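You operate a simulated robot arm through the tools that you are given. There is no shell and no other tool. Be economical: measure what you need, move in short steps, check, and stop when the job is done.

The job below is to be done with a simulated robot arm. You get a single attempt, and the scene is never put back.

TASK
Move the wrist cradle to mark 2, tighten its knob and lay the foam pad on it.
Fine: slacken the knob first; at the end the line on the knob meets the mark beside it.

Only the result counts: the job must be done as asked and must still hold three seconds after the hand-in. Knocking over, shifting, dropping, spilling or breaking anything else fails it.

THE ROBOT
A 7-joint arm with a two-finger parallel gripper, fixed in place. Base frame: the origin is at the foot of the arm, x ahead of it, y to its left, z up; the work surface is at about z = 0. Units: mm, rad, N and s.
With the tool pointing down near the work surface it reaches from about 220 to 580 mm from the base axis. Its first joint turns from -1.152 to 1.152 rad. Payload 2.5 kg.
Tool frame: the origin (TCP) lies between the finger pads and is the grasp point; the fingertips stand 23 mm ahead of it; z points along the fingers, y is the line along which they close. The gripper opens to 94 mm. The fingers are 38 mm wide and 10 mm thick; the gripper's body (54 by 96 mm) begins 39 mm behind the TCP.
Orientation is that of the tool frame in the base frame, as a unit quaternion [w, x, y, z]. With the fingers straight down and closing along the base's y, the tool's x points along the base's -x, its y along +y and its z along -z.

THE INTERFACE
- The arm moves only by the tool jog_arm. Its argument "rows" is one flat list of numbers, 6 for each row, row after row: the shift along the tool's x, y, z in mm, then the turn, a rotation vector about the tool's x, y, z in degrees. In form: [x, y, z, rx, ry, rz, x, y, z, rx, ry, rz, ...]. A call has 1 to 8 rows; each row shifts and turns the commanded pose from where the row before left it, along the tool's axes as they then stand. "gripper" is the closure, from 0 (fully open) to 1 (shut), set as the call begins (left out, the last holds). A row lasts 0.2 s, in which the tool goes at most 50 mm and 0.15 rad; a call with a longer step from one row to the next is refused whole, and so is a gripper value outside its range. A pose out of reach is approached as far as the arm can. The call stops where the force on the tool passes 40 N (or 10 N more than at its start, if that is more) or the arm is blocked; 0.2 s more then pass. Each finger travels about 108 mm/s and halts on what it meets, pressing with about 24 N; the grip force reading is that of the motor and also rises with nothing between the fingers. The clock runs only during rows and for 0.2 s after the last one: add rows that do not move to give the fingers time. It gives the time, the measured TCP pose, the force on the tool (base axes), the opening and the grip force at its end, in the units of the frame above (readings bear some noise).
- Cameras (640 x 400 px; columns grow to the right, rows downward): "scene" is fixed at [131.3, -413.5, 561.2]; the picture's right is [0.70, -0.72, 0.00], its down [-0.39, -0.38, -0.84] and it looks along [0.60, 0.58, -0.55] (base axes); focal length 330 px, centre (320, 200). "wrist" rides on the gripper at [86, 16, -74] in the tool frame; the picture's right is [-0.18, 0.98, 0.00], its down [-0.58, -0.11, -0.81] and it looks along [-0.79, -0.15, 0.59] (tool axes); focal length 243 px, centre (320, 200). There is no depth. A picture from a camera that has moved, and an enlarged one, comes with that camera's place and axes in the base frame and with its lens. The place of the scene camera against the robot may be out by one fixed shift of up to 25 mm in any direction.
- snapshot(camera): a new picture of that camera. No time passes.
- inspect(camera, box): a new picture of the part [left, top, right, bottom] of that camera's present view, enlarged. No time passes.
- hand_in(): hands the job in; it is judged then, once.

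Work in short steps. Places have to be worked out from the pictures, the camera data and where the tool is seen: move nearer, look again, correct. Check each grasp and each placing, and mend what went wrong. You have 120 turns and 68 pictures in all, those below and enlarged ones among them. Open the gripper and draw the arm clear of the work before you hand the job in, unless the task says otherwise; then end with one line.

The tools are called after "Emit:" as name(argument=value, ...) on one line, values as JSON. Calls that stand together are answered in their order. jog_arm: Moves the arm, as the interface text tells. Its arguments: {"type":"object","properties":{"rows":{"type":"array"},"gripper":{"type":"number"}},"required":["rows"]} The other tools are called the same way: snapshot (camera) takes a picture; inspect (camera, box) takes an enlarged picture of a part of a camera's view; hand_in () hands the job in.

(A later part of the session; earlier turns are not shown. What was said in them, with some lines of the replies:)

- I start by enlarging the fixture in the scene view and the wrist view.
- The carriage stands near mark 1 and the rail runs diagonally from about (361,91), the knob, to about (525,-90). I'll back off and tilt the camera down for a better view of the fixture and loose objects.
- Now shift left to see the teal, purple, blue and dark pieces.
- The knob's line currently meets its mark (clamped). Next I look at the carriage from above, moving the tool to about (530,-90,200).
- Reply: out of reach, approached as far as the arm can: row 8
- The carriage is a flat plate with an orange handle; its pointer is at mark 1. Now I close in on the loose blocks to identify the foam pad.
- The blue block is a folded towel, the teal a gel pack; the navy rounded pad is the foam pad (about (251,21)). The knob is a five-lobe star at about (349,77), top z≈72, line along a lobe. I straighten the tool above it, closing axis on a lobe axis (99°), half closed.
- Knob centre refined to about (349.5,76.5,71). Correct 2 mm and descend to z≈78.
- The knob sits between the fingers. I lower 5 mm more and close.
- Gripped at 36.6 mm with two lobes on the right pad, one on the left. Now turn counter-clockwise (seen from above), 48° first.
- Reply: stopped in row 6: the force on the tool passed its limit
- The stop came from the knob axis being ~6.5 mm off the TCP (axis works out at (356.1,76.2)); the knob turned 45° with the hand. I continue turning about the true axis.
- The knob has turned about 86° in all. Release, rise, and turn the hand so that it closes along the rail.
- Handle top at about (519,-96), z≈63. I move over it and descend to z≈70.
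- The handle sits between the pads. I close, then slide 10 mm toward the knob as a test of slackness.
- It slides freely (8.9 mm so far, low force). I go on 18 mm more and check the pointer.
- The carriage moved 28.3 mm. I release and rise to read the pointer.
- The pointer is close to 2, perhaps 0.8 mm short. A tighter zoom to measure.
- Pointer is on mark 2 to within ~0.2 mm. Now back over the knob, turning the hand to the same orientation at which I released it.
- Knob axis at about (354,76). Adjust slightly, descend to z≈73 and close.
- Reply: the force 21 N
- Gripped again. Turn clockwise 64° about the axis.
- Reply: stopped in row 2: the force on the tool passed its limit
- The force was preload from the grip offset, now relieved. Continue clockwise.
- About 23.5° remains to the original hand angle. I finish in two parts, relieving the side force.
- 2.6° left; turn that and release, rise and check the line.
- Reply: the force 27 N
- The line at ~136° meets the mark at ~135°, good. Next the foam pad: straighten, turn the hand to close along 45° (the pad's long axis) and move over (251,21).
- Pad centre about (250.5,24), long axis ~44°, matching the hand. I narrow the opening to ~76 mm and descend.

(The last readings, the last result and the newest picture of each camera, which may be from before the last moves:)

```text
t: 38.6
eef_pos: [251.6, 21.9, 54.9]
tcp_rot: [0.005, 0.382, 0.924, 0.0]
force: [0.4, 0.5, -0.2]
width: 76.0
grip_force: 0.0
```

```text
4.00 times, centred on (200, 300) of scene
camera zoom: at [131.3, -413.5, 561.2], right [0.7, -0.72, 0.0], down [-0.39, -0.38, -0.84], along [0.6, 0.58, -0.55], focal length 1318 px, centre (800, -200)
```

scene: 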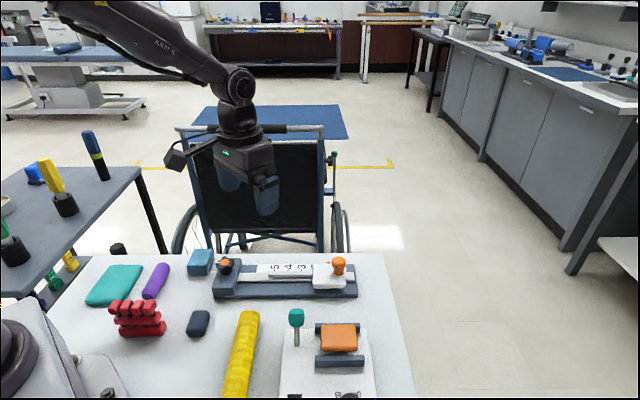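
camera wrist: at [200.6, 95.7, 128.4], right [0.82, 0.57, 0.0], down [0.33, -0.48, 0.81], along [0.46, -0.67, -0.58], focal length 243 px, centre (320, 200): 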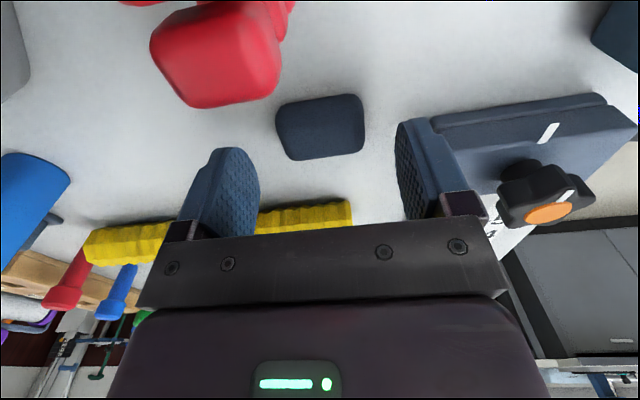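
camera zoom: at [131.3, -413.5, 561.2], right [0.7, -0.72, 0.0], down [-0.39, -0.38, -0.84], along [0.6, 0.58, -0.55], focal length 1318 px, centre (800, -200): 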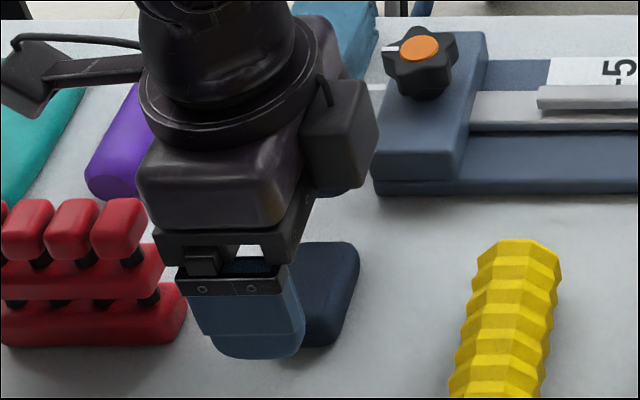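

Pad lies between the fingers, ~4 mm toward tool +x; clear of the red exerciser. Descend to z≈27 and close.

Emit:
jog_arm(rows=[4, 0.5, 14, 0, 0, 0, 0, 0, 13, 0, 0, 0, 0, 0, 0, 0, 0, 0])

Emit:
jog_arm(rows=[0, 0, 0, 0, 0, 0, 0, 0, 0, 0, 0, 0, 0, 0, 0, 0, 0, 0], gripper=0.55)

Emit:
snapshot(camera="wrist")

```text
t: 39.4
eef_pos: [251.9, 28.5, 29.0]
tcp_rot: [0.004, 0.383, 0.924, 0.0]
force: [0.7, 0.6, -0.3]
width: 76.1
grip_force: 0.0
```

```text
t: 40.2
eef_pos: [250.0, 27.3, 27.8]
tcp_rot: [0.004, 0.381, 0.924, 0.0]
force: [-0.6, -0.2, -0.2]
width: 48.4
grip_force: 24.5
```

```text
24 pictures are left
camera wrist: at [199.7, 100.0, 102.2], right [0.82, 0.57, 0.0], down [0.33, -0.48, 0.81], along [0.46, -0.67, -0.59], focal length 243 px, centre (320, 200)
```

wrist: 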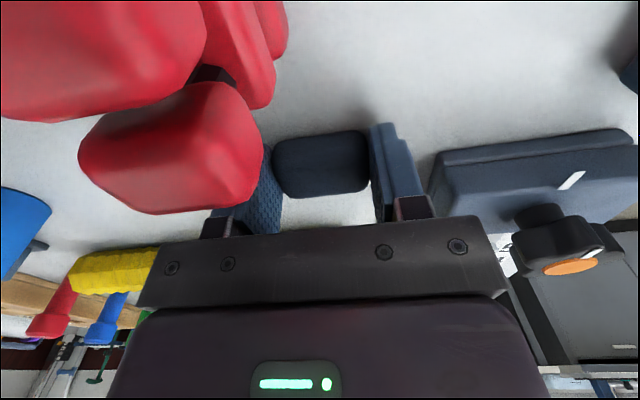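

Pad held at 48.4 mm. Lift straight up.

Emit:
jog_arm(rows=[0, 0, -10, 0, 0, 0, 0, 0, -30, 0, 0, 0, 0, 0, -40, 0, 0, 0, 0, 0, -40, 0, 0, 0, 0, 0, 0, 0, 0, 0])

Emit:
snapshot(camera="wrist")

Emit:
inspect(camera="scene", box=[100, 190, 260, 300])

```text
t: 41.4
eef_pos: [250.5, 27.5, 148.0]
tcp_rot: [0.004, 0.383, 0.924, -0.001]
force: [0.1, -0.2, 0.9]
width: 48.4
grip_force: 24.0
```

```text
23 pictures are left
camera wrist: at [199.0, 99.7, 223.4], right [0.82, 0.57, 0.0], down [0.33, -0.48, 0.81], along [0.46, -0.67, -0.59], focal length 243 px, centre (320, 200)
```

wrist: 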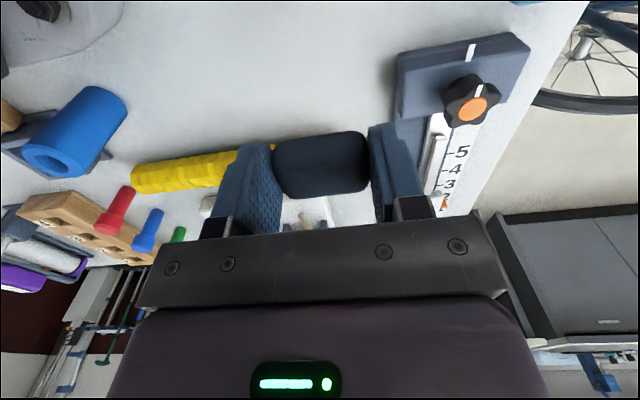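

```text
3.64 times, centred on (180, 245) of scene
camera zoom: at [131.3, -413.5, 561.2], right [0.7, -0.72, 0.0], down [-0.39, -0.38, -0.84], along [0.6, 0.58, -0.55], focal length 1198 px, centre (829, 36)
```

zoom: 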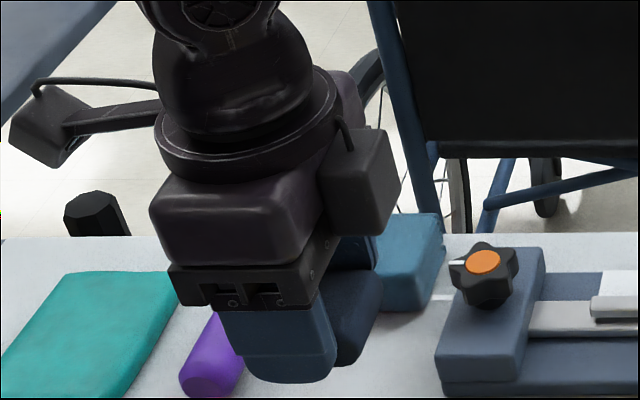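

Held securely. Carry it over the carriage to about (469,-54) at z≈148.

Emit:
jog_arm(rows=[-35.3, 16.2, 0, 0, 0, 0, -35.3, 16.2, 0, 0, 0, 0, -35.3, 16.2, 0, 0, 0, 0, -35.3, 16.2, 0, 0, 0, 0, -35.3, 16.2, 0, 0, 0, 0, -35.3, 16.2, 0, 0, 0, 0, 0, 0, 0, 0, 0, 0])

Emit:
snapshot(camera="wrist")

Emit:
inspect(camera="scene", box=[240, 200, 370, 300])

```text
t: 43.0
eef_pos: [468.7, -55.1, 150.0]
tcp_rot: [0.004, 0.382, 0.924, -0.001]
force: [0.5, 0.6, 0.1]
width: 48.5
grip_force: 24.5
```

```text
21 pictures are left
camera wrist: at [417.7, 17.8, 224.1], right [0.82, 0.57, 0.0], down [0.33, -0.48, 0.81], along [0.46, -0.67, -0.59], focal length 243 px, centre (320, 200)
```

wrist: 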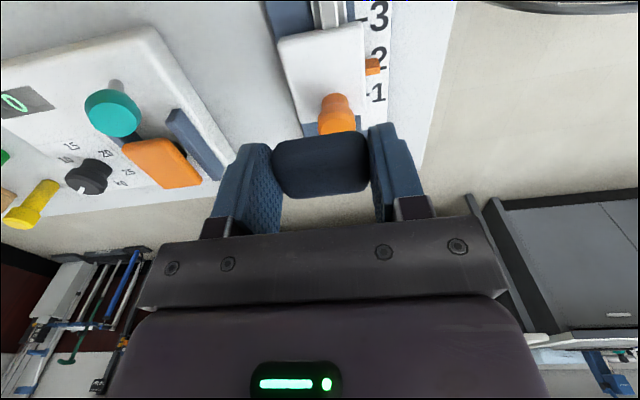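

```text
4.00 times, centred on (305, 250) of scene
camera zoom: at [131.3, -413.5, 561.2], right [0.7, -0.72, 0.0], down [-0.39, -0.38, -0.84], along [0.6, 0.58, -0.55], focal length 1318 px, centre (380, 0)
```

zoom: 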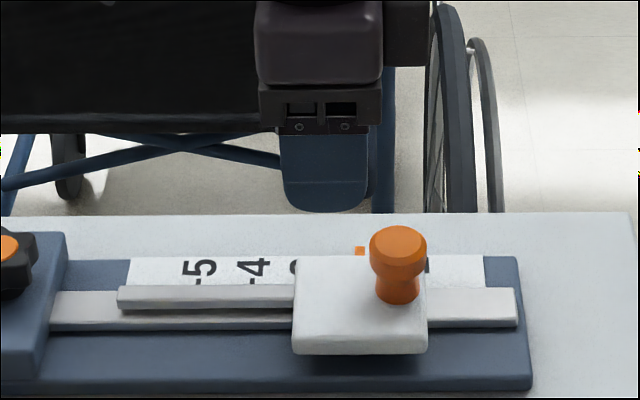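

Relative to the plate the pad is ~15 mm toward the knob side of its centre, next to the handle, as wanted. Small correction and lower to z≈78.

Emit:
jog_arm(rows=[1, 1.5, 25, 0, 0, 0, 0, 0, 25, 0, 0, 0, 0, 0, 21, 0, 0, 0, 0, 0, 0, 0, 0, 0])

Emit:
snapshot(camera="wrist")

Emit:
inspect(camera="scene", box=[260, 220, 360, 300])

```text
t: 44.0
eef_pos: [467.9, -52.4, 78.0]
tcp_rot: [0.004, 0.382, 0.924, 0.0]
force: [-0.2, 0.8, -0.1]
width: 48.5
grip_force: 24.4
```

```text
19 pictures are left
camera wrist: at [417.6, 20.6, 151.4], right [0.82, 0.57, 0.0], down [0.33, -0.48, 0.81], along [0.46, -0.67, -0.59], focal length 243 px, centre (320, 200)
```

wrist: 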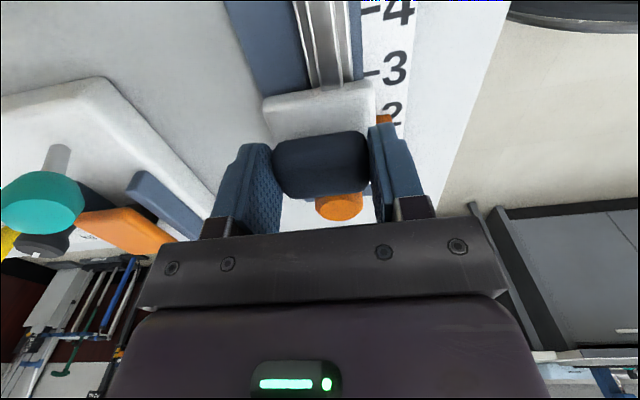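

```text
5.00 times, centred on (310, 260) of scene
camera zoom: at [131.3, -413.5, 561.2], right [0.7, -0.72, 0.0], down [-0.39, -0.38, -0.84], along [0.6, 0.58, -0.55], focal length 1648 px, centre (370, -100)
```

zoom: 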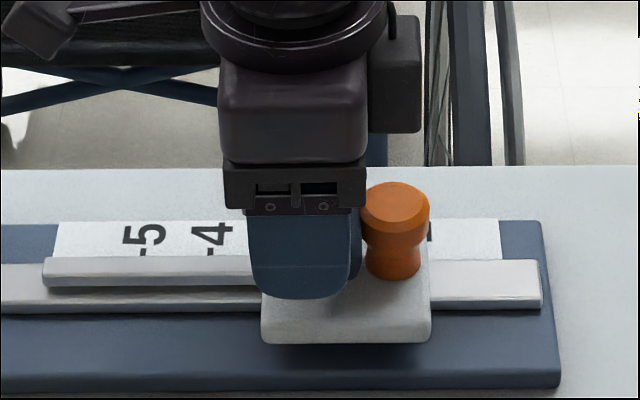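

Pad is ~18 mm off plate centre, with some gap to the handle; shift 2 mm toward the handle and lower in small steps until contact.

Emit:
jog_arm(rows=[-2, 0, 4, 0, 0, 0, 0, 0, 4, 0, 0, 0, 0, 0, 2, 0, 0, 0, 0, 0, 0, 0, 0, 0])

Emit:
inspect(camera="scene", box=[270, 240, 350, 290])

Emit:
inspect(camera="wrist", box=[230, 60, 430, 240])

```text
t: 45.0
eef_pos: [472.1, -53.9, 67.3]
tcp_rot: [0.005, 0.383, 0.924, -0.001]
force: [-0.2, 0.4, 0.4]
width: 48.6
grip_force: 23.5
```

```text
8.00 times, centred on (310, 265) of scene
camera zoom: at [131.3, -413.5, 561.2], right [0.7, -0.72, 0.0], down [-0.39, -0.38, -0.84], along [0.6, 0.58, -0.55], focal length 2637 px, centre (400, -320)
```

zoom: 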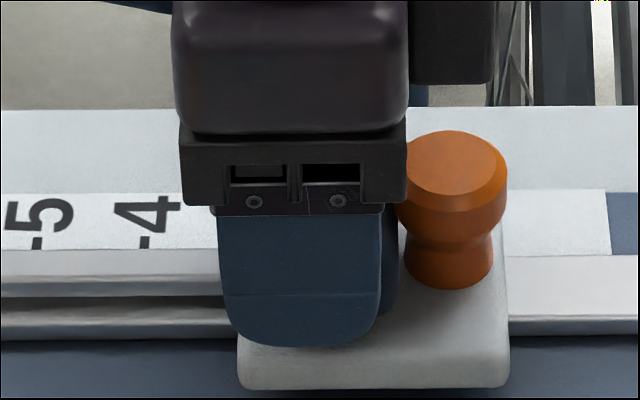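

```text
2.22 times, centred on (330, 150) of wrist
camera zoom: at [419.8, 18.7, 141.2], right [0.83, 0.56, 0.0], down [0.33, -0.48, 0.81], along [0.46, -0.67, -0.58], focal length 539 px, centre (298, 311)
```

zoom: 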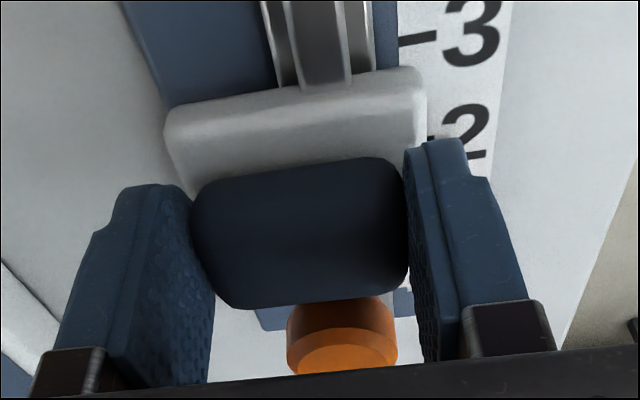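

The plate seems about 1.5 px further right than before; I recheck with the same zoom as earlier before going further.

Emit:
inspect(camera="scene", box=[260, 220, 360, 300])

```text
5.00 times, centred on (310, 260) of scene
camera zoom: at [131.3, -413.5, 561.2], right [0.7, -0.72, 0.0], down [-0.39, -0.38, -0.84], along [0.6, 0.58, -0.55], focal length 1648 px, centre (370, -100)
```

zoom: 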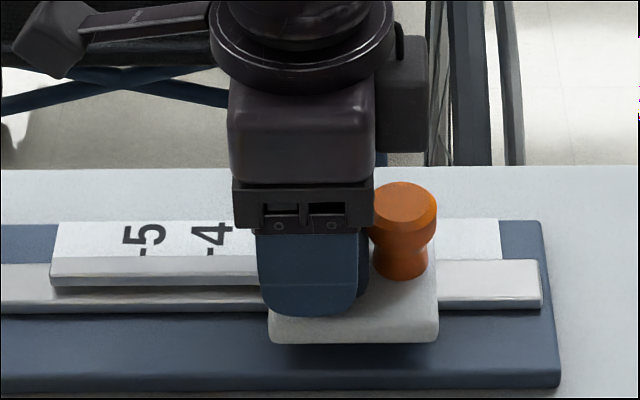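

The carriage was pushed ~3 mm toward mark 1 by the pad touching the handle. I back off, rise, and check pointer and knob.

Emit:
jog_arm(rows=[3, 0, 0, 0, 0, 0, 0, 0, -20, 0, 0, 0, 0, 0, -40, 0, 0, 0, 0, 0, -30, 0, 0, 0, 0, 0, 0, 0, 0, 0])

Emit:
inspect(camera="wrist", box=[240, 0, 440, 140])

Emit:
inspect(camera="scene", box=[205, 250, 245, 280])

```text
t: 46.2
eef_pos: [469.2, -48.9, 157.1]
tcp_rot: [0.005, 0.382, 0.924, -0.001]
force: [0.4, 0.0, -0.4]
width: 48.4
grip_force: 24.4
```

```text
2.86 times, centred on (340, 70) of wrist
camera zoom: at [416.8, 22.4, 231.2], right [0.82, 0.57, 0.0], down [0.33, -0.48, 0.81], along [0.46, -0.67, -0.59], focal length 693 px, centre (263, 571)
```

zoom: 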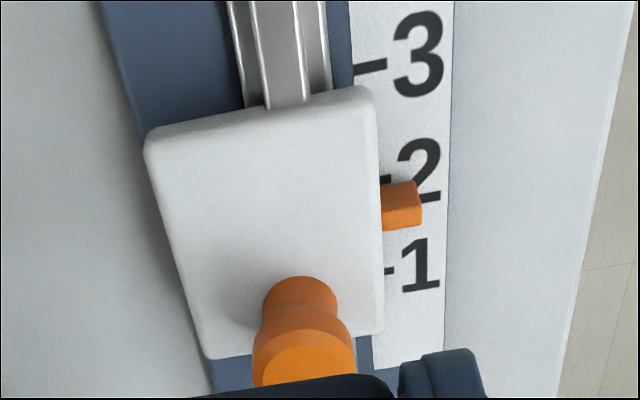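

```text
13.33 times, centred on (225, 265) of scene
camera zoom: at [131.3, -413.5, 561.2], right [0.7, -0.72, 0.0], down [-0.39, -0.38, -0.84], along [0.6, 0.58, -0.55], focal length 4395 px, centre (1587, -667)
```

zoom: 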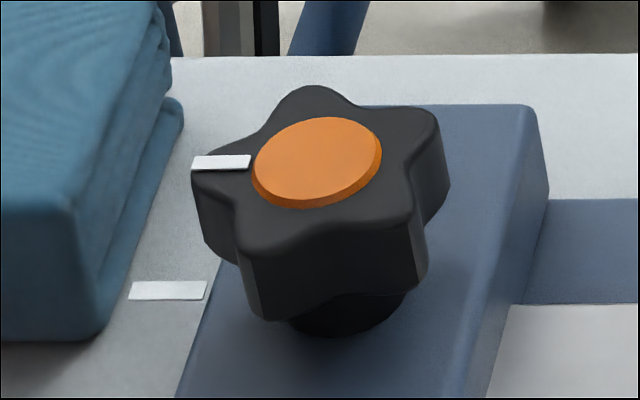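

The carriage now reads a few mm past 2, and it moved with little force, so I'll redo the clamping. First I lay the pad on the plate with a small gap to the handle, since it travels with the carriage. Lower to z≈70.

Emit:
jog_arm(rows=[-1, -1.5, 30, 0, 0, 0, 0, 0, 30, 0, 0, 0, 0, 0, 24, 0, 0, 0, 0, 0, 0, 0, 0, 0])

Emit:
jog_arm(rows=[0, 0, 2, 0, 0, 0, 0, 0, 2, 0, 0, 0, 0, 0, 0, 0, 0, 0])

Emit:
jog_arm(rows=[0, 0, 1.5, 0, 0, 0, 0, 0, 0, 0, 0, 0])

```text
t: 47.2
eef_pos: [468.2, -50.8, 72.5]
tcp_rot: [0.005, 0.382, 0.924, 0.0]
force: [-0.1, 0.0, 0.1]
width: 48.2
grip_force: 23.5
```

```text
t: 48.0
eef_pos: [470.1, -51.8, 69.8]
tcp_rot: [0.005, 0.382, 0.924, 0.0]
force: [0.3, 0.4, -0.1]
width: 48.1
grip_force: 24.2
```

```text
t: 48.6
eef_pos: [470.3, -51.0, 68.4]
tcp_rot: [0.004, 0.382, 0.924, 0.0]
force: [-0.1, -0.1, 0.5]
width: 48.3
grip_force: 24.0
```

No contact yet; keep lowering in small steps.

Emit:
jog_arm(rows=[0, 0, 1.5, 0, 0, 0, 0, 0, 1.5, 0, 0, 0])

Emit:
jog_arm(rows=[0, 0, 1.5, 0, 0, 0, 0, 0, 0, 0, 0, 0])

Emit:
inspect(camera="scene", box=[270, 240, 350, 290])

```text
t: 49.2
eef_pos: [469.7, -52.0, 64.1]
tcp_rot: [0.004, 0.382, 0.924, 0.0]
force: [0.5, 0.6, -0.1]
width: 48.5
grip_force: 24.9
```

```text
t: 49.8
eef_pos: [470.1, -52.6, 63.8]
tcp_rot: [0.004, 0.383, 0.924, -0.001]
force: [-0.6, -0.4, 1.0]
width: 48.7
grip_force: 24.3
```

```text
8.00 times, centred on (310, 265) of scene
camera zoom: at [131.3, -413.5, 561.2], right [0.7, -0.72, 0.0], down [-0.39, -0.38, -0.84], along [0.6, 0.58, -0.55], focal length 2637 px, centre (400, -320)
```

zoom: 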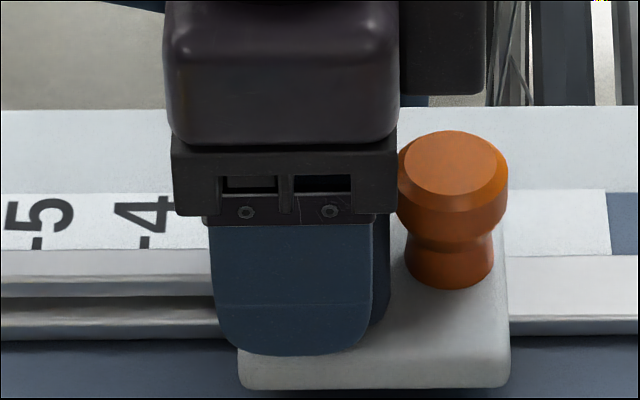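

Still ~3 mm to go by geometry; continue.

Emit:
jog_arm(rows=[0, 0, 1.2, 0, 0, 0, 0, 0, 0, 0, 0, 0])

Emit:
jog_arm(rows=[0, 0, 1.2, 0, 0, 0, 0, 0, 0, 0, 0, 0])

Emit:
jog_arm(rows=[0, 0, 1.2, 0, 0, 0, 0, 0, 0, 0, 0, 0])

```text
t: 50.4
eef_pos: [470.2, -53.3, 64.8]
tcp_rot: [0.006, 0.382, 0.924, -0.001]
force: [-3.3, -2.5, 16.0]
width: 48.4
grip_force: 24.1
```

```text
t: 51.0
eef_pos: [470.9, -53.7, 62.6]
tcp_rot: [0.006, 0.382, 0.924, 0.0]
force: [-2.1, -2.3, 28.9]
width: 48.4
grip_force: 23.9
```

```text
t: 51.6
eef_pos: [471.4, -52.2, 63.2]
tcp_rot: [0.008, 0.381, 0.924, 0.001]
force: [-1.9, -2.2, 36.8]
width: 48.2
grip_force: 23.5
```

Contact made (pad on the plate). Relieve the press by 2.5 mm, open slightly and check by rising.

Emit:
jog_arm(rows=[0, 0, -2.5, 0, 0, 0, 0, 0, 0, 0, 0, 0])

Emit:
jog_arm(rows=[0, 0, 0, 0, 0, 0, 0, 0, 0, 0, 0, 0, 0, 0, -10, 0, 0, 0, 0, 0, -30, 0, 0, 0, 0, 0, -40, 0, 0, 0, 0, 0, 0, 0, 0, 0], gripper=0.3)

Emit:
inspect(camera="wrist", box=[240, 0, 440, 140])

```text
t: 52.2
eef_pos: [470.3, -51.9, 61.9]
tcp_rot: [0.004, 0.382, 0.924, -0.001]
force: [4.0, 0.9, 17.6]
width: 48.6
grip_force: 24.0
```

```text
t: 53.6
eef_pos: [469.3, -53.0, 143.8]
tcp_rot: [0.005, 0.382, 0.924, 0.0]
force: [0.1, 0.0, 0.6]
width: 65.6
grip_force: 0.0
```

```text
2.86 times, centred on (340, 70) of wrist
camera zoom: at [417.0, 20.3, 217.4], right [0.82, 0.57, 0.0], down [0.33, -0.48, 0.81], along [0.46, -0.67, -0.59], focal length 693 px, centre (263, 571)
```

zoom: 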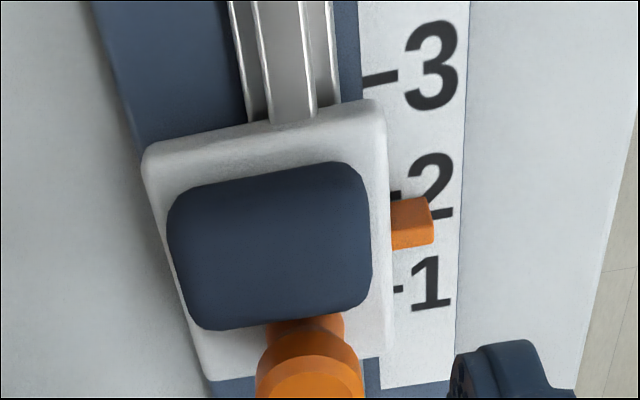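

The pad lies flat on the plate beside the handle. Now I close the fingers and go behind the handle's far side, to push the carriage back the ~3 mm while watching the force.

Emit:
jog_arm(rows=[-38, 4, 0, 0, 0, 0, -38, 4, 0, 0, 0, 0, 0, 0, 0, 0, 0, 0, 0, 0, 0, 0, 0, 0], gripper=1.0)

Emit:
jog_arm(rows=[0, 0, 30, 0, 0, 0, 0, 0, 30, 0, 0, 0, 0, 0, 14, 0, 0, 0, 0, 0, 0, 0, 0, 0])

Emit:
inspect(camera="scene", box=[280, 230, 380, 300])

```text
t: 54.6
eef_pos: [528.2, -100.3, 143.0]
tcp_rot: [0.005, 0.383, 0.924, -0.001]
force: [-0.8, -0.2, 0.2]
width: 0.0
grip_force: 24.1
```

```text
t: 55.6
eef_pos: [529.0, -100.5, 68.4]
tcp_rot: [0.005, 0.383, 0.924, 0.0]
force: [-0.9, 0.9, -0.3]
width: 0.2
grip_force: 24.7
```

```text
5.71 times, centred on (330, 265) of scene
camera zoom: at [131.3, -413.5, 561.2], right [0.7, -0.72, 0.0], down [-0.39, -0.38, -0.84], along [0.6, 0.58, -0.55], focal length 1883 px, centre (263, -171)
```

zoom: 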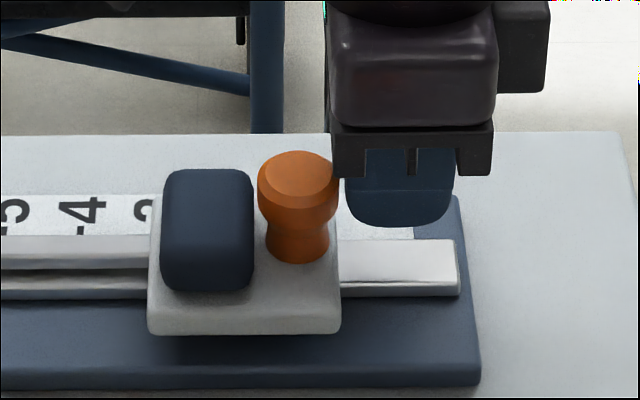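

Gap about 2–4 mm. Push toward the knob in 1–2 mm steps, reading the force.

Emit:
jog_arm(rows=[2, 0, 0, 0, 0, 0, 0, 0, 0, 0, 0, 0])

Emit:
jog_arm(rows=[1, 0, 0, 0, 0, 0, 0, 0, 0, 0, 0, 0])

Emit:
jog_arm(rows=[1, 0, 0, 0, 0, 0, 0, 0, 0, 0, 0, 0])

Emit:
jog_arm(rows=[1, 0, 0, 0, 0, 0, 0, 0, 0, 0, 0, 0])

```text
t: 56.2
eef_pos: [527.6, -97.4, 69.4]
tcp_rot: [0.005, 0.382, 0.924, 0.0]
force: [0.2, 0.4, 0.1]
width: 0.0
grip_force: 24.2
```

```text
t: 56.8
eef_pos: [526.6, -98.3, 70.0]
tcp_rot: [0.004, 0.381, 0.924, -0.001]
force: [0.5, -0.2, 0.0]
width: 0.0
grip_force: 23.9
```

```text
t: 57.4
eef_pos: [526.5, -97.5, 70.6]
tcp_rot: [0.004, 0.382, 0.924, -0.001]
force: [1.2, -1.1, 0.5]
width: 0.1
grip_force: 24.2
```

```text
t: 58.0
eef_pos: [526.7, -96.4, 69.0]
tcp_rot: [0.004, 0.381, 0.925, -0.001]
force: [1.6, -2.2, 0.1]
width: 0.5
grip_force: 24.2
```

Slight force of ~2.7 N along the rail begins; two more 1 mm steps.

Emit:
jog_arm(rows=[1, 0, 0, 0, 0, 0, 0, 0, 0, 0, 0, 0])

Emit:
jog_arm(rows=[1, 0, 0, 0, 0, 0, 0, 0, 0, 0, 0, 0])

Emit:
inspect(camera="scene", box=[280, 230, 380, 300])

```text
t: 58.6
eef_pos: [525.0, -94.8, 70.1]
tcp_rot: [0.005, 0.382, 0.924, -0.001]
force: [2.1, -1.1, 0.9]
width: 0.0
grip_force: 23.9
```

```text
t: 59.2
eef_pos: [524.9, -95.5, 69.2]
tcp_rot: [0.003, 0.381, 0.924, 0.0]
force: [1.1, -0.8, -0.3]
width: 0.1
grip_force: 24.1
```

```text
5.71 times, centred on (330, 265) of scene
camera zoom: at [131.3, -413.5, 561.2], right [0.7, -0.72, 0.0], down [-0.39, -0.38, -0.84], along [0.6, 0.58, -0.55], focal length 1883 px, centre (263, -171)
```

zoom: 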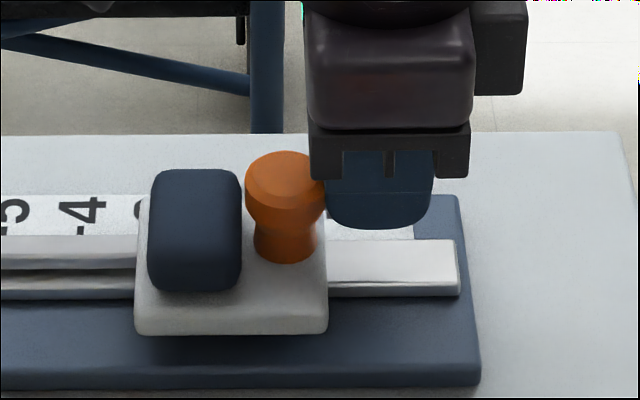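

It slides with only ~2.5 N, so the clamp isn't holding, though the line looks on the mark; and I'm now perhaps 1 mm past 2. Back off, rise and tilt to measure the pointer from above.

Emit:
jog_arm(rows=[-4, 0, 0, 0, 0, 0, 0, 0, -40, 0, 0, 0, 0, 0, -45, 0, 0, 0, 0, 0, -40, 0, 0, 0, 0, 0, 0, 0, 8, 0, 0, 0, 0, 0, 8, 0, 0, 0, 0, 0, 8, 0, 0, 0, 0, 0, 0, 0])

Emit:
inspect(camera="wrist", box=[250, 0, 410, 100])

```text
t: 61.0
eef_pos: [526.3, -97.8, 193.5]
tcp_rot: [-0.188, 0.374, 0.904, 0.08]
force: [0.3, 0.6, 0.4]
width: 0.0
grip_force: 23.5
```

```text
4.00 times, centred on (330, 50) of wrist
camera zoom: at [501.3, -51.7, 297.4], right [0.81, 0.58, -0.07], down [0.53, -0.68, 0.51], along [0.24, -0.45, -0.86], focal length 970 px, centre (280, 800)
```

zoom: 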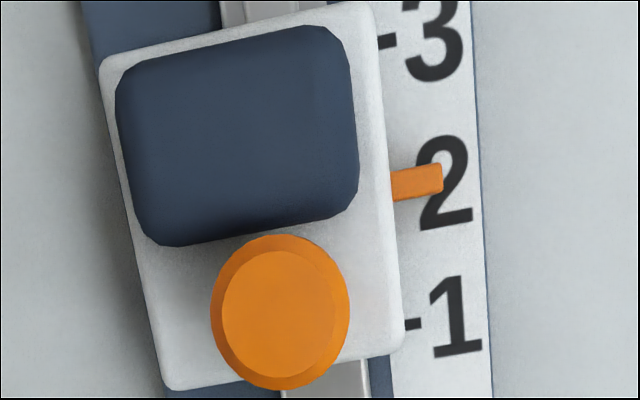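

Pointer is ~1.0 mm toward 3 from mark 2. First I investigate the knob: probably it must be turned a bit further to its stop. Go over the knob at (355.5,76.5), closing at 99° again.

Emit:
jog_arm(rows=[0, 0, 0, 0, -8, 0, 0, 0, 0, 0, -8, 0, 0, 0, 0, 0, -7.5, 0, 48.8, 0.4, 10, 0, 0, 0, 48.8, 0.4, 10, 0, 0, 0, 48.8, 0.4, 10, 0, 0, 0, 48.8, 0.4, 10, 0, 0, 0, 48.8, 0.4, 10, 0, 0, 0], gripper=0.35)

Emit:
jog_arm(rows=[0, 0, 0, 0, 0, -8, 0, 0, 0, 0, 0, -8, 0, 0, 0, 0, 0, -8, 0, 0, 0, 0, 0, -8, 0, 0, 0, 0, 0, -8, 0, 0, 0, 0, 0, -8, 0, 0, 0, 0, 0, -6, 0, 0, 0, 0, 0, 0])

```text
t: 62.8
eef_pos: [353.2, 75.1, 145.9]
tcp_rot: [0.001, 0.383, 0.924, 0.001]
force: [0.1, 0.1, 0.2]
width: 61.1
grip_force: 0.1
```

```text
t: 64.6
eef_pos: [354.9, 75.6, 145.3]
tcp_rot: [0.001, -0.08, 0.997, 0.001]
force: [0.5, 0.1, 0.2]
width: 61.0
grip_force: 0.1
```

Descend to z≈73 and grip the knob.

Emit:
jog_arm(rows=[-0.5, 0.5, 25, 0, 0, 0, 0, 0, 25, 0, 0, 0, 0, 0, 22, 0, 0, 0, 0, 0, 0, 0, 0, 0])

Emit:
jog_arm(rows=[0, 0, 0, 0, 0, 0, 0, 0, 0, 0, 0, 0, 0, 0, 0, 0, 0, 0], gripper=0.75)

Emit:
jog_arm(rows=[0, 0, 0, 0, 0, 2, 0, 0, 0, 0, 0, 0])

Emit:
jog_arm(rows=[0, 0, 0, 0, 0, 2, 0, 0, 0, 0, 0, 0])

```text
t: 65.6
eef_pos: [355.9, 76.4, 71.4]
tcp_rot: [0.001, -0.079, 0.997, 0.001]
force: [0.1, 0.5, -0.1]
width: 61.1
grip_force: 0.0
```

```text
t: 66.4
eef_pos: [355.2, 75.9, 72.5]
tcp_rot: [0.0, -0.079, 0.997, 0.002]
force: [3.3, -2.6, -7.4]
width: 37.0
grip_force: 45.1
```

```text
t: 67.0
eef_pos: [354.9, 76.2, 73.1]
tcp_rot: [0.001, -0.06, 0.998, 0.001]
force: [5.3, -5.3, -12.9]
width: 36.9
grip_force: 44.7
```

```text
t: 67.6
eef_pos: [355.2, 76.6, 72.3]
tcp_rot: [0.001, -0.044, 0.999, 0.0]
force: [11.6, -8.2, -21.5]
width: 37.0
grip_force: 45.0
```

The hand turned 4° further with rising force; look at the line.

Emit:
inspect(camera="wrist", box=[200, 50, 440, 200])

```text
2.67 times, centred on (320, 125) of wrist
camera zoom: at [266.2, 84.1, 146.6], right [0.1, 1.0, 0.0], down [0.59, -0.06, 0.81], along [0.8, -0.08, -0.59], focal length 647 px, centre (320, 400)
```

zoom: 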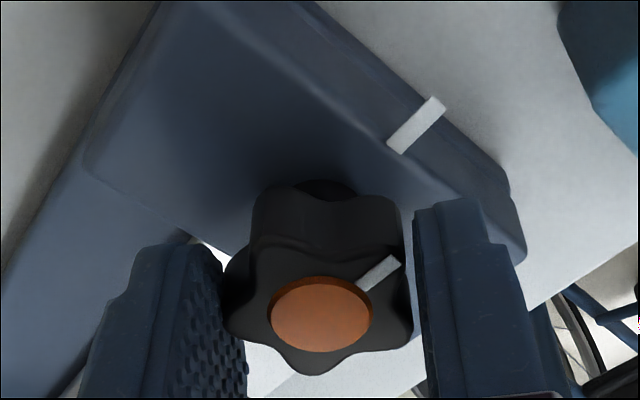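

The knob is now ~6° past the mark, so there's no hard stop at the mark. I release, and test the carriage: grip the handle from its sides (clear of the pad) and shift the missing 1 mm while reading the force.

Emit:
jog_arm(rows=[0, 0, 0, 0, 0, 0, 0, 0, 0, 0, 0, 0, 0, 0, -35, 0, 0, 0, 0, 0, -40, 0, 0, 0, 0, 0, 0, 0, 0, 8, 0, 0, 0, 0, 0, 8, 0, 0, 0, 0, 0, 8], gripper=0.35)

Emit:
jog_arm(rows=[0, 0, 0, 0, 0, 8, 0, 0, 0, 0, 0, 8, 0, 0, 0, 0, 0, 8, 0, 0, 0, 0, 0, 2, 0, 0, 0, 0, 0, 0])

```text
t: 69.2
eef_pos: [354.4, 76.3, 147.3]
tcp_rot: [0.001, 0.166, 0.986, 0.001]
force: [0.7, 0.8, -0.5]
width: 61.1
grip_force: 0.0
```

```text
t: 70.4
eef_pos: [354.3, 76.5, 147.7]
tcp_rot: [0.001, 0.383, 0.924, 0.001]
force: [-0.4, 0.0, 0.0]
width: 61.2
grip_force: 0.0
```

Move along to the handle, TCP aimed at (502,-79), then descend to z≈69.

Emit:
jog_arm(rows=[-42.9, -1.1, 0, 0, 0, 0, -42.9, -1.1, 0, 0, 0, 0, -42.9, -1.1, 0, 0, 0, 0, -42.9, -1.1, 0, 0, 0, 0, -42.9, -1.1, 0, 0, 0, 0, 0, 0, 20, 0, 0, 0, 0, 0, 0, 0, 0, 0])

Emit:
snapshot(camera="wrist")

```text
t: 72.0
eef_pos: [502.9, -79.3, 127.4]
tcp_rot: [-0.001, 0.382, 0.924, 0.001]
force: [0.0, 0.1, -0.2]
width: 61.1
grip_force: 0.0
```

```text
6 pictures are left
camera wrist: at [453.0, -7.7, 203.5], right [0.82, 0.57, 0.0], down [0.33, -0.49, 0.81], along [0.46, -0.66, -0.59], focal length 243 px, centre (320, 200)
```

wrist: 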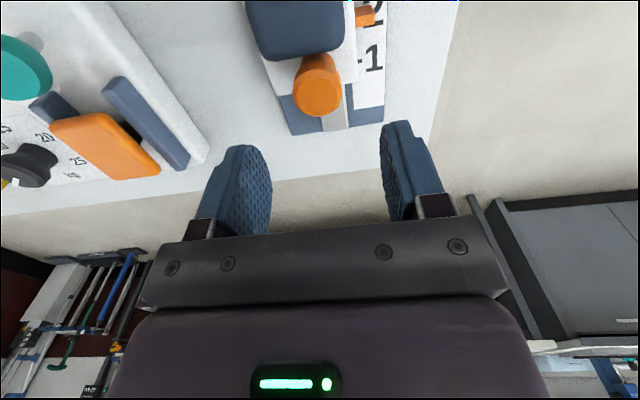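

Handle is centred between the fingers. Descend to 69 and close gently, then shift 1 mm away from the knob.

Emit:
jog_arm(rows=[0, 0, 20, 0, 0, 0, 0, 0, 20, 0, 0, 0, 0, 0, 18, 0, 0, 0, 0, 0, 0, 0, 0, 0])

Emit:
jog_arm(rows=[0, 0, 0, 0, 0, 0, 0, 0, 0, 0, 0, 0, 0, 0, 0, 0, 0, 0], gripper=0.85)

Emit:
jog_arm(rows=[-1, 0, 0, 0, 0, 0, 0, 0, 0, 0, 0, 0])

```text
t: 73.0
eef_pos: [505.4, -78.7, 70.6]
tcp_rot: [0.0, 0.383, 0.924, 0.002]
force: [-0.8, -0.6, 0.0]
width: 61.1
grip_force: 0.0
```

```text
t: 73.8
eef_pos: [503.5, -79.6, 69.4]
tcp_rot: [0.0, 0.383, 0.924, 0.001]
force: [-7.9, -7.8, 2.7]
width: 27.2
grip_force: 45.0
```

```text
t: 74.4
eef_pos: [504.7, -79.7, 70.0]
tcp_rot: [0.0, 0.382, 0.924, 0.0]
force: [-7.7, -7.0, -0.1]
width: 27.2
grip_force: 44.9
```

The carriage shifts with practically no force, so it isn't locked physically at any knob angle near the mark. To be clean I'll do a fresh slacken–tighten cycle ending exactly on the mark. Release the handle, rise and return to the knob.

Emit:
jog_arm(rows=[0, 0, 0, 0, 0, 0, 0, 0, 0, 0, 0, 0, 0, 0, -35, 0, 0, 0, 0, 0, -42, 0, 0, 0, 0, 0, 0, 0, 0, 0], gripper=0.35)

Emit:
inspect(camera="wrist", box=[240, 0, 440, 140])

Emit:
jog_arm(rows=[43, 1, 0, 0, 0, 0, 43, 1, 0, 0, 0, 0, 43, 1, 0, 0, 0, 0, 43, 1, 0, 0, 0, 0, 43, 1, 0, 0, 0, 0, 0, 0, 0, 0, 0, -8, 0, 0, 0, 0, 0, -8, 0, 0, 0, 0, 0, -8])

Emit:
jog_arm(rows=[0, 0, 0, 0, 0, -8, 0, 0, 0, 0, 0, -8, 0, 0, 0, 0, 0, -8, 0, 0, 0, 0, 0, -2, 0, 0, 0, 0, 0, 0])

```text
t: 75.6
eef_pos: [505.1, -78.5, 149.7]
tcp_rot: [0.0, 0.381, 0.924, 0.0]
force: [-0.5, 0.0, 0.4]
width: 61.0
grip_force: 0.0
```

```text
2.86 times, centred on (340, 70) of wrist
camera zoom: at [453.4, -6.9, 224.0], right [0.82, 0.57, 0.0], down [0.33, -0.49, 0.81], along [0.46, -0.66, -0.59], focal length 693 px, centre (263, 571)
```

zoom: 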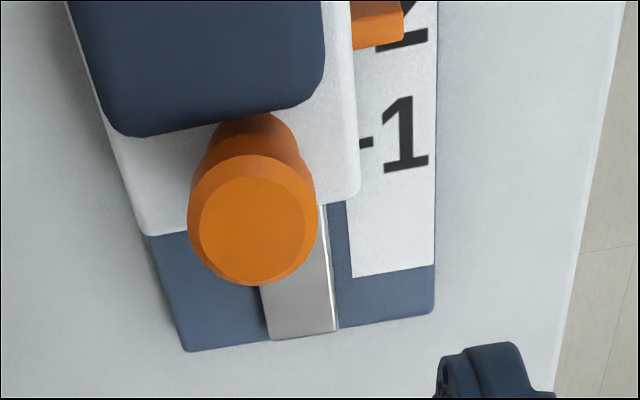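

```text
t: 77.4
eef_pos: [355.4, 76.0, 146.5]
tcp_rot: [0.002, 0.181, 0.983, 0.002]
force: [-0.4, -0.3, 0.0]
width: 61.1
grip_force: 0.1
```

```text
t: 78.6
eef_pos: [354.8, 75.2, 146.9]
tcp_rot: [0.0, -0.045, 0.999, 0.001]
force: [-0.4, -0.3, -0.1]
width: 61.1
grip_force: 0.1
```

Descend, grip, then turn 56° counter-clockwise in one go.

Emit:
jog_arm(rows=[-0.5, 0.7, 25, 0, 0, 0, 0, 0, 25, 0, 0, 0, 0, 0, 24, 0, 0, 0, 0, 0, 0, 0, 0, 0])

Emit:
jog_arm(rows=[0, 0, 0, 0, 0, 0, 0, 0, 0, 0, 0, 0, 0, 0, 0, 0, 0, 0], gripper=0.75)

Emit:
jog_arm(rows=[0, 0, 0, 0, 0, -8, 0, 0, 0, 0, 0, -8, 0, 0, 0, 0, 0, -8, 0, 0, 0, 0, 0, -8, 0, 0, 0, 0, 0, -8, 0, 0, 0, 0, 0, -8, 0, 0, 0, 0, 0, -8, 0, 0, 0, 0, 0, 0])

```text
t: 79.6
eef_pos: [356.5, 75.0, 72.2]
tcp_rot: [0.001, -0.044, 0.999, 0.001]
force: [0.9, 0.8, -0.2]
width: 60.9
grip_force: 0.1
```

```text
t: 80.4
eef_pos: [356.0, 75.5, 71.3]
tcp_rot: [0.001, -0.044, 0.999, 0.001]
force: [3.2, 1.8, -7.2]
width: 36.9
grip_force: 45.2
```

```text
t: 82.2
eef_pos: [355.7, 76.6, 72.4]
tcp_rot: [0.0, -0.508, 0.861, 0.0]
force: [-5.2, 3.1, -4.1]
width: 36.9
grip_force: 45.6
```

Smooth. Another 24° to be as slack as before, then back clockwise.

Emit:
jog_arm(rows=[0, 0, 0, 0, 0, -8, 0, 0, 0, 0, 0, -8, 0, 0, 0, 0, 0, -8, 0, 0, 0, 0, 0, 0])

Emit:
jog_arm(rows=[0, 0, 0, 0, 0, 8, 0, 0, 0, 0, 0, 8, 0, 0, 0, 0, 0, 8, 0, 0, 0, 0, 0, 8, 0, 0, 0, 0, 0, 8, 0, 0, 0, 0, 0, 8, 0, 0, 0, 0, 0, 8, 0, 0, 0, 0, 0, 0])

Emit:
jog_arm(rows=[0, 0, 0, 0, 0, 7, 0, 0, 0, 0, 0, 6.5, 0, 0, 0, 0, 0, 6, 0, 0, 0, 0, 0, 0])

```text
t: 83.2
eef_pos: [356.0, 77.3, 71.8]
tcp_rot: [0.002, -0.677, 0.736, 0.0]
force: [2.4, 10.4, -10.7]
width: 36.7
grip_force: 44.9
```

```text
t: 85.0
eef_pos: [356.5, 76.7, 72.5]
tcp_rot: [0.001, -0.249, 0.968, 0.0]
force: [12.1, 5.6, -26.0]
width: 36.8
grip_force: 44.9
```

```text
t: 86.0
eef_pos: [355.8, 76.2, 72.4]
tcp_rot: [0.002, -0.081, 0.997, 0.001]
force: [-0.8, -3.5, 2.5]
width: 36.8
grip_force: 44.8
```

Hand is at 9.3°, the original angle. Release, rise with tilt and check the line.

Emit:
jog_arm(rows=[0, 0, 0, 0, 0, 0, 0, 0, 0, 0, 0, 0, 0, 0, -20, 0, 0, 0, 0, 0, -40, 0, 0, 0, 0, 0, -40, 0, 8, 0, -20, 0, -40, 0, 8, 0, -20, 0, 0, 0, 8, 0, 0, 0, 0, 0, 0, 0], gripper=0.35)

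Emit:
inspect(camera="wrist", box=[280, 25, 380, 90])

```text
t: 87.8
eef_pos: [395.5, 83.7, 203.4]
tcp_rot: [-0.208, -0.081, 0.975, -0.016]
force: [-0.5, -0.5, -0.1]
width: 61.2
grip_force: 0.1
```

```text
6.15 times, centred on (330, 58) of wrist
camera zoom: at [345.2, 90.9, 307.3], right [0.0, 1.0, -0.07], down [0.87, 0.03, 0.5], along [0.5, -0.06, -0.86], focal length 1493 px, centre (258, 1077)
```

zoom: 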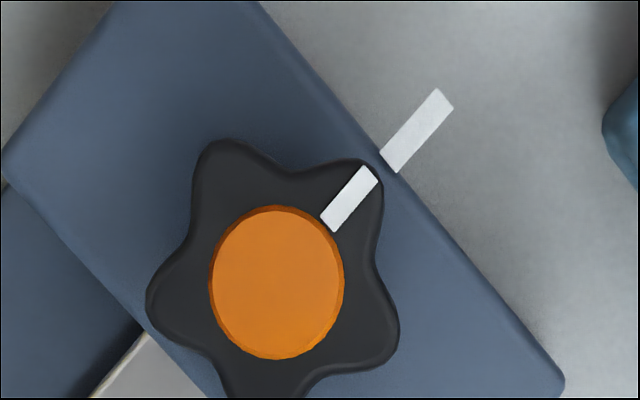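

The line and mark agree to within about 1°. Now check the pointer and pad from the same overhead view as before.

Emit:
jog_arm(rows=[0, 0, 0, 0, -8, 0, 0, 0, 0, 0, -8, 0, 0, 0, 0, 0, -8, 0, 0, 0, 0, 0, 0, 8, 0, 0, 0, 0, 0, 8, 0, 0, 0, 0, 0, 8, 0, 0, 0, 0, 0, 8, 0, 0, 0, 0, 0, 8])

Emit:
jog_arm(rows=[0, 0, 0, 0, 0, 8, 0, 0, 0, 0, 0, 6, -44, -7.1, 2, 0, 0, 0, -44, -7.1, 2, 0, 0, 0, -44, -7.1, 2, 0, 0, 0, -44, -7.1, 2, 0, 0, 0, -44, -7.1, 2, 0, 0, 0, 0, 0, 0, 0, 0, 0])

Emit:
jog_arm(rows=[0, 0, 0, 0, 8, 0, 0, 0, 0, 0, 8, 0, 0, 0, 0, 0, 8, 0, 0, 0, 0, 0, 0, 0])

Emit:
inspect(camera="wrist", box=[250, 0, 410, 100])

```text
t: 89.6
eef_pos: [398.6, 84.5, 204.7]
tcp_rot: [0.001, 0.263, 0.965, 0.001]
force: [-0.2, 0.9, 0.1]
width: 61.2
grip_force: 0.0
```

```text
t: 91.4
eef_pos: [531.8, -95.6, 195.0]
tcp_rot: [0.001, 0.378, 0.926, 0.0]
force: [0.3, -0.9, -0.7]
width: 61.2
grip_force: 0.0
```

```text
t: 92.4
eef_pos: [530.5, -95.3, 193.0]
tcp_rot: [-0.192, 0.37, 0.905, 0.08]
force: [-0.4, 0.1, 0.6]
width: 61.2
grip_force: 0.0
```

```text
4.00 times, centred on (330, 50) of wrist
camera zoom: at [507.0, -50.8, 297.9], right [0.81, 0.58, -0.07], down [0.54, -0.68, 0.5], along [0.24, -0.44, -0.86], focal length 970 px, centre (280, 800)
```

zoom: 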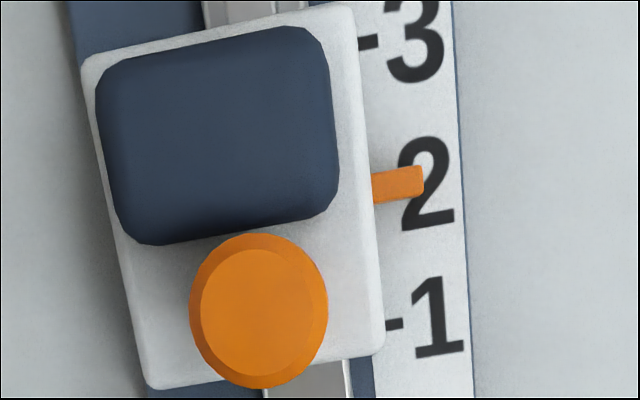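

Pointer covers mark 2 (within ~0.7 mm), the pad lies flat on the plate, and the knob line meets its mark. Draw the arm clear with the gripper open.

Emit:
jog_arm(rows=[0, 0, -40, 0, 0, 0, 0, 0, -30, 0, -8, 0, 30, 0, -20, 0, -8, 0, 40, 0, 0, 0, -8, 0, 40, 0, 0, 0, 0, 0, 40, 0, 0, 0, 0, 0, 0, 0, 0, 0, 0, 0], gripper=0.0)

Emit:
inspect(camera="scene", box=[60, 240, 400, 400])

```text
t: 94.0
eef_pos: [434.2, -12.2, 292.1]
tcp_rot: [0.001, 0.379, 0.925, 0.002]
force: [-0.6, 0.3, -0.4]
width: 93.7
grip_force: 0.0
out of reach, approached as far as the arm can: row 1
```

```text
1.88 times, centred on (230, 320) of scene
camera zoom: at [131.3, -413.5, 561.2], right [0.7, -0.72, 0.0], down [-0.39, -0.38, -0.84], along [0.6, 0.58, -0.55], focal length 620 px, centre (489, -26)
```

zoom: 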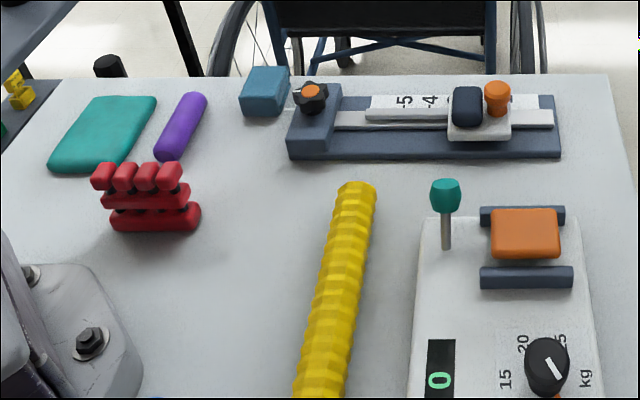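

Everything else is undisturbed and the arm is clear; hand in.

Emit:
hand_in()

```text
The job is handed in.
```

I handed the job in with the cradle's pointer on mark 2 (about 0.7 mm toward 3), the knob's line within about 1° of its mark, and the foam pad flat on the cradle. However, the knob may not actually be clamping: after I first tightened it, the cradle still slid under a light push of about 2.5 N, and once, by accident, it moved about 3 mm. I moved it back, then slackened and retightened the knob, but didn't test its hold again.
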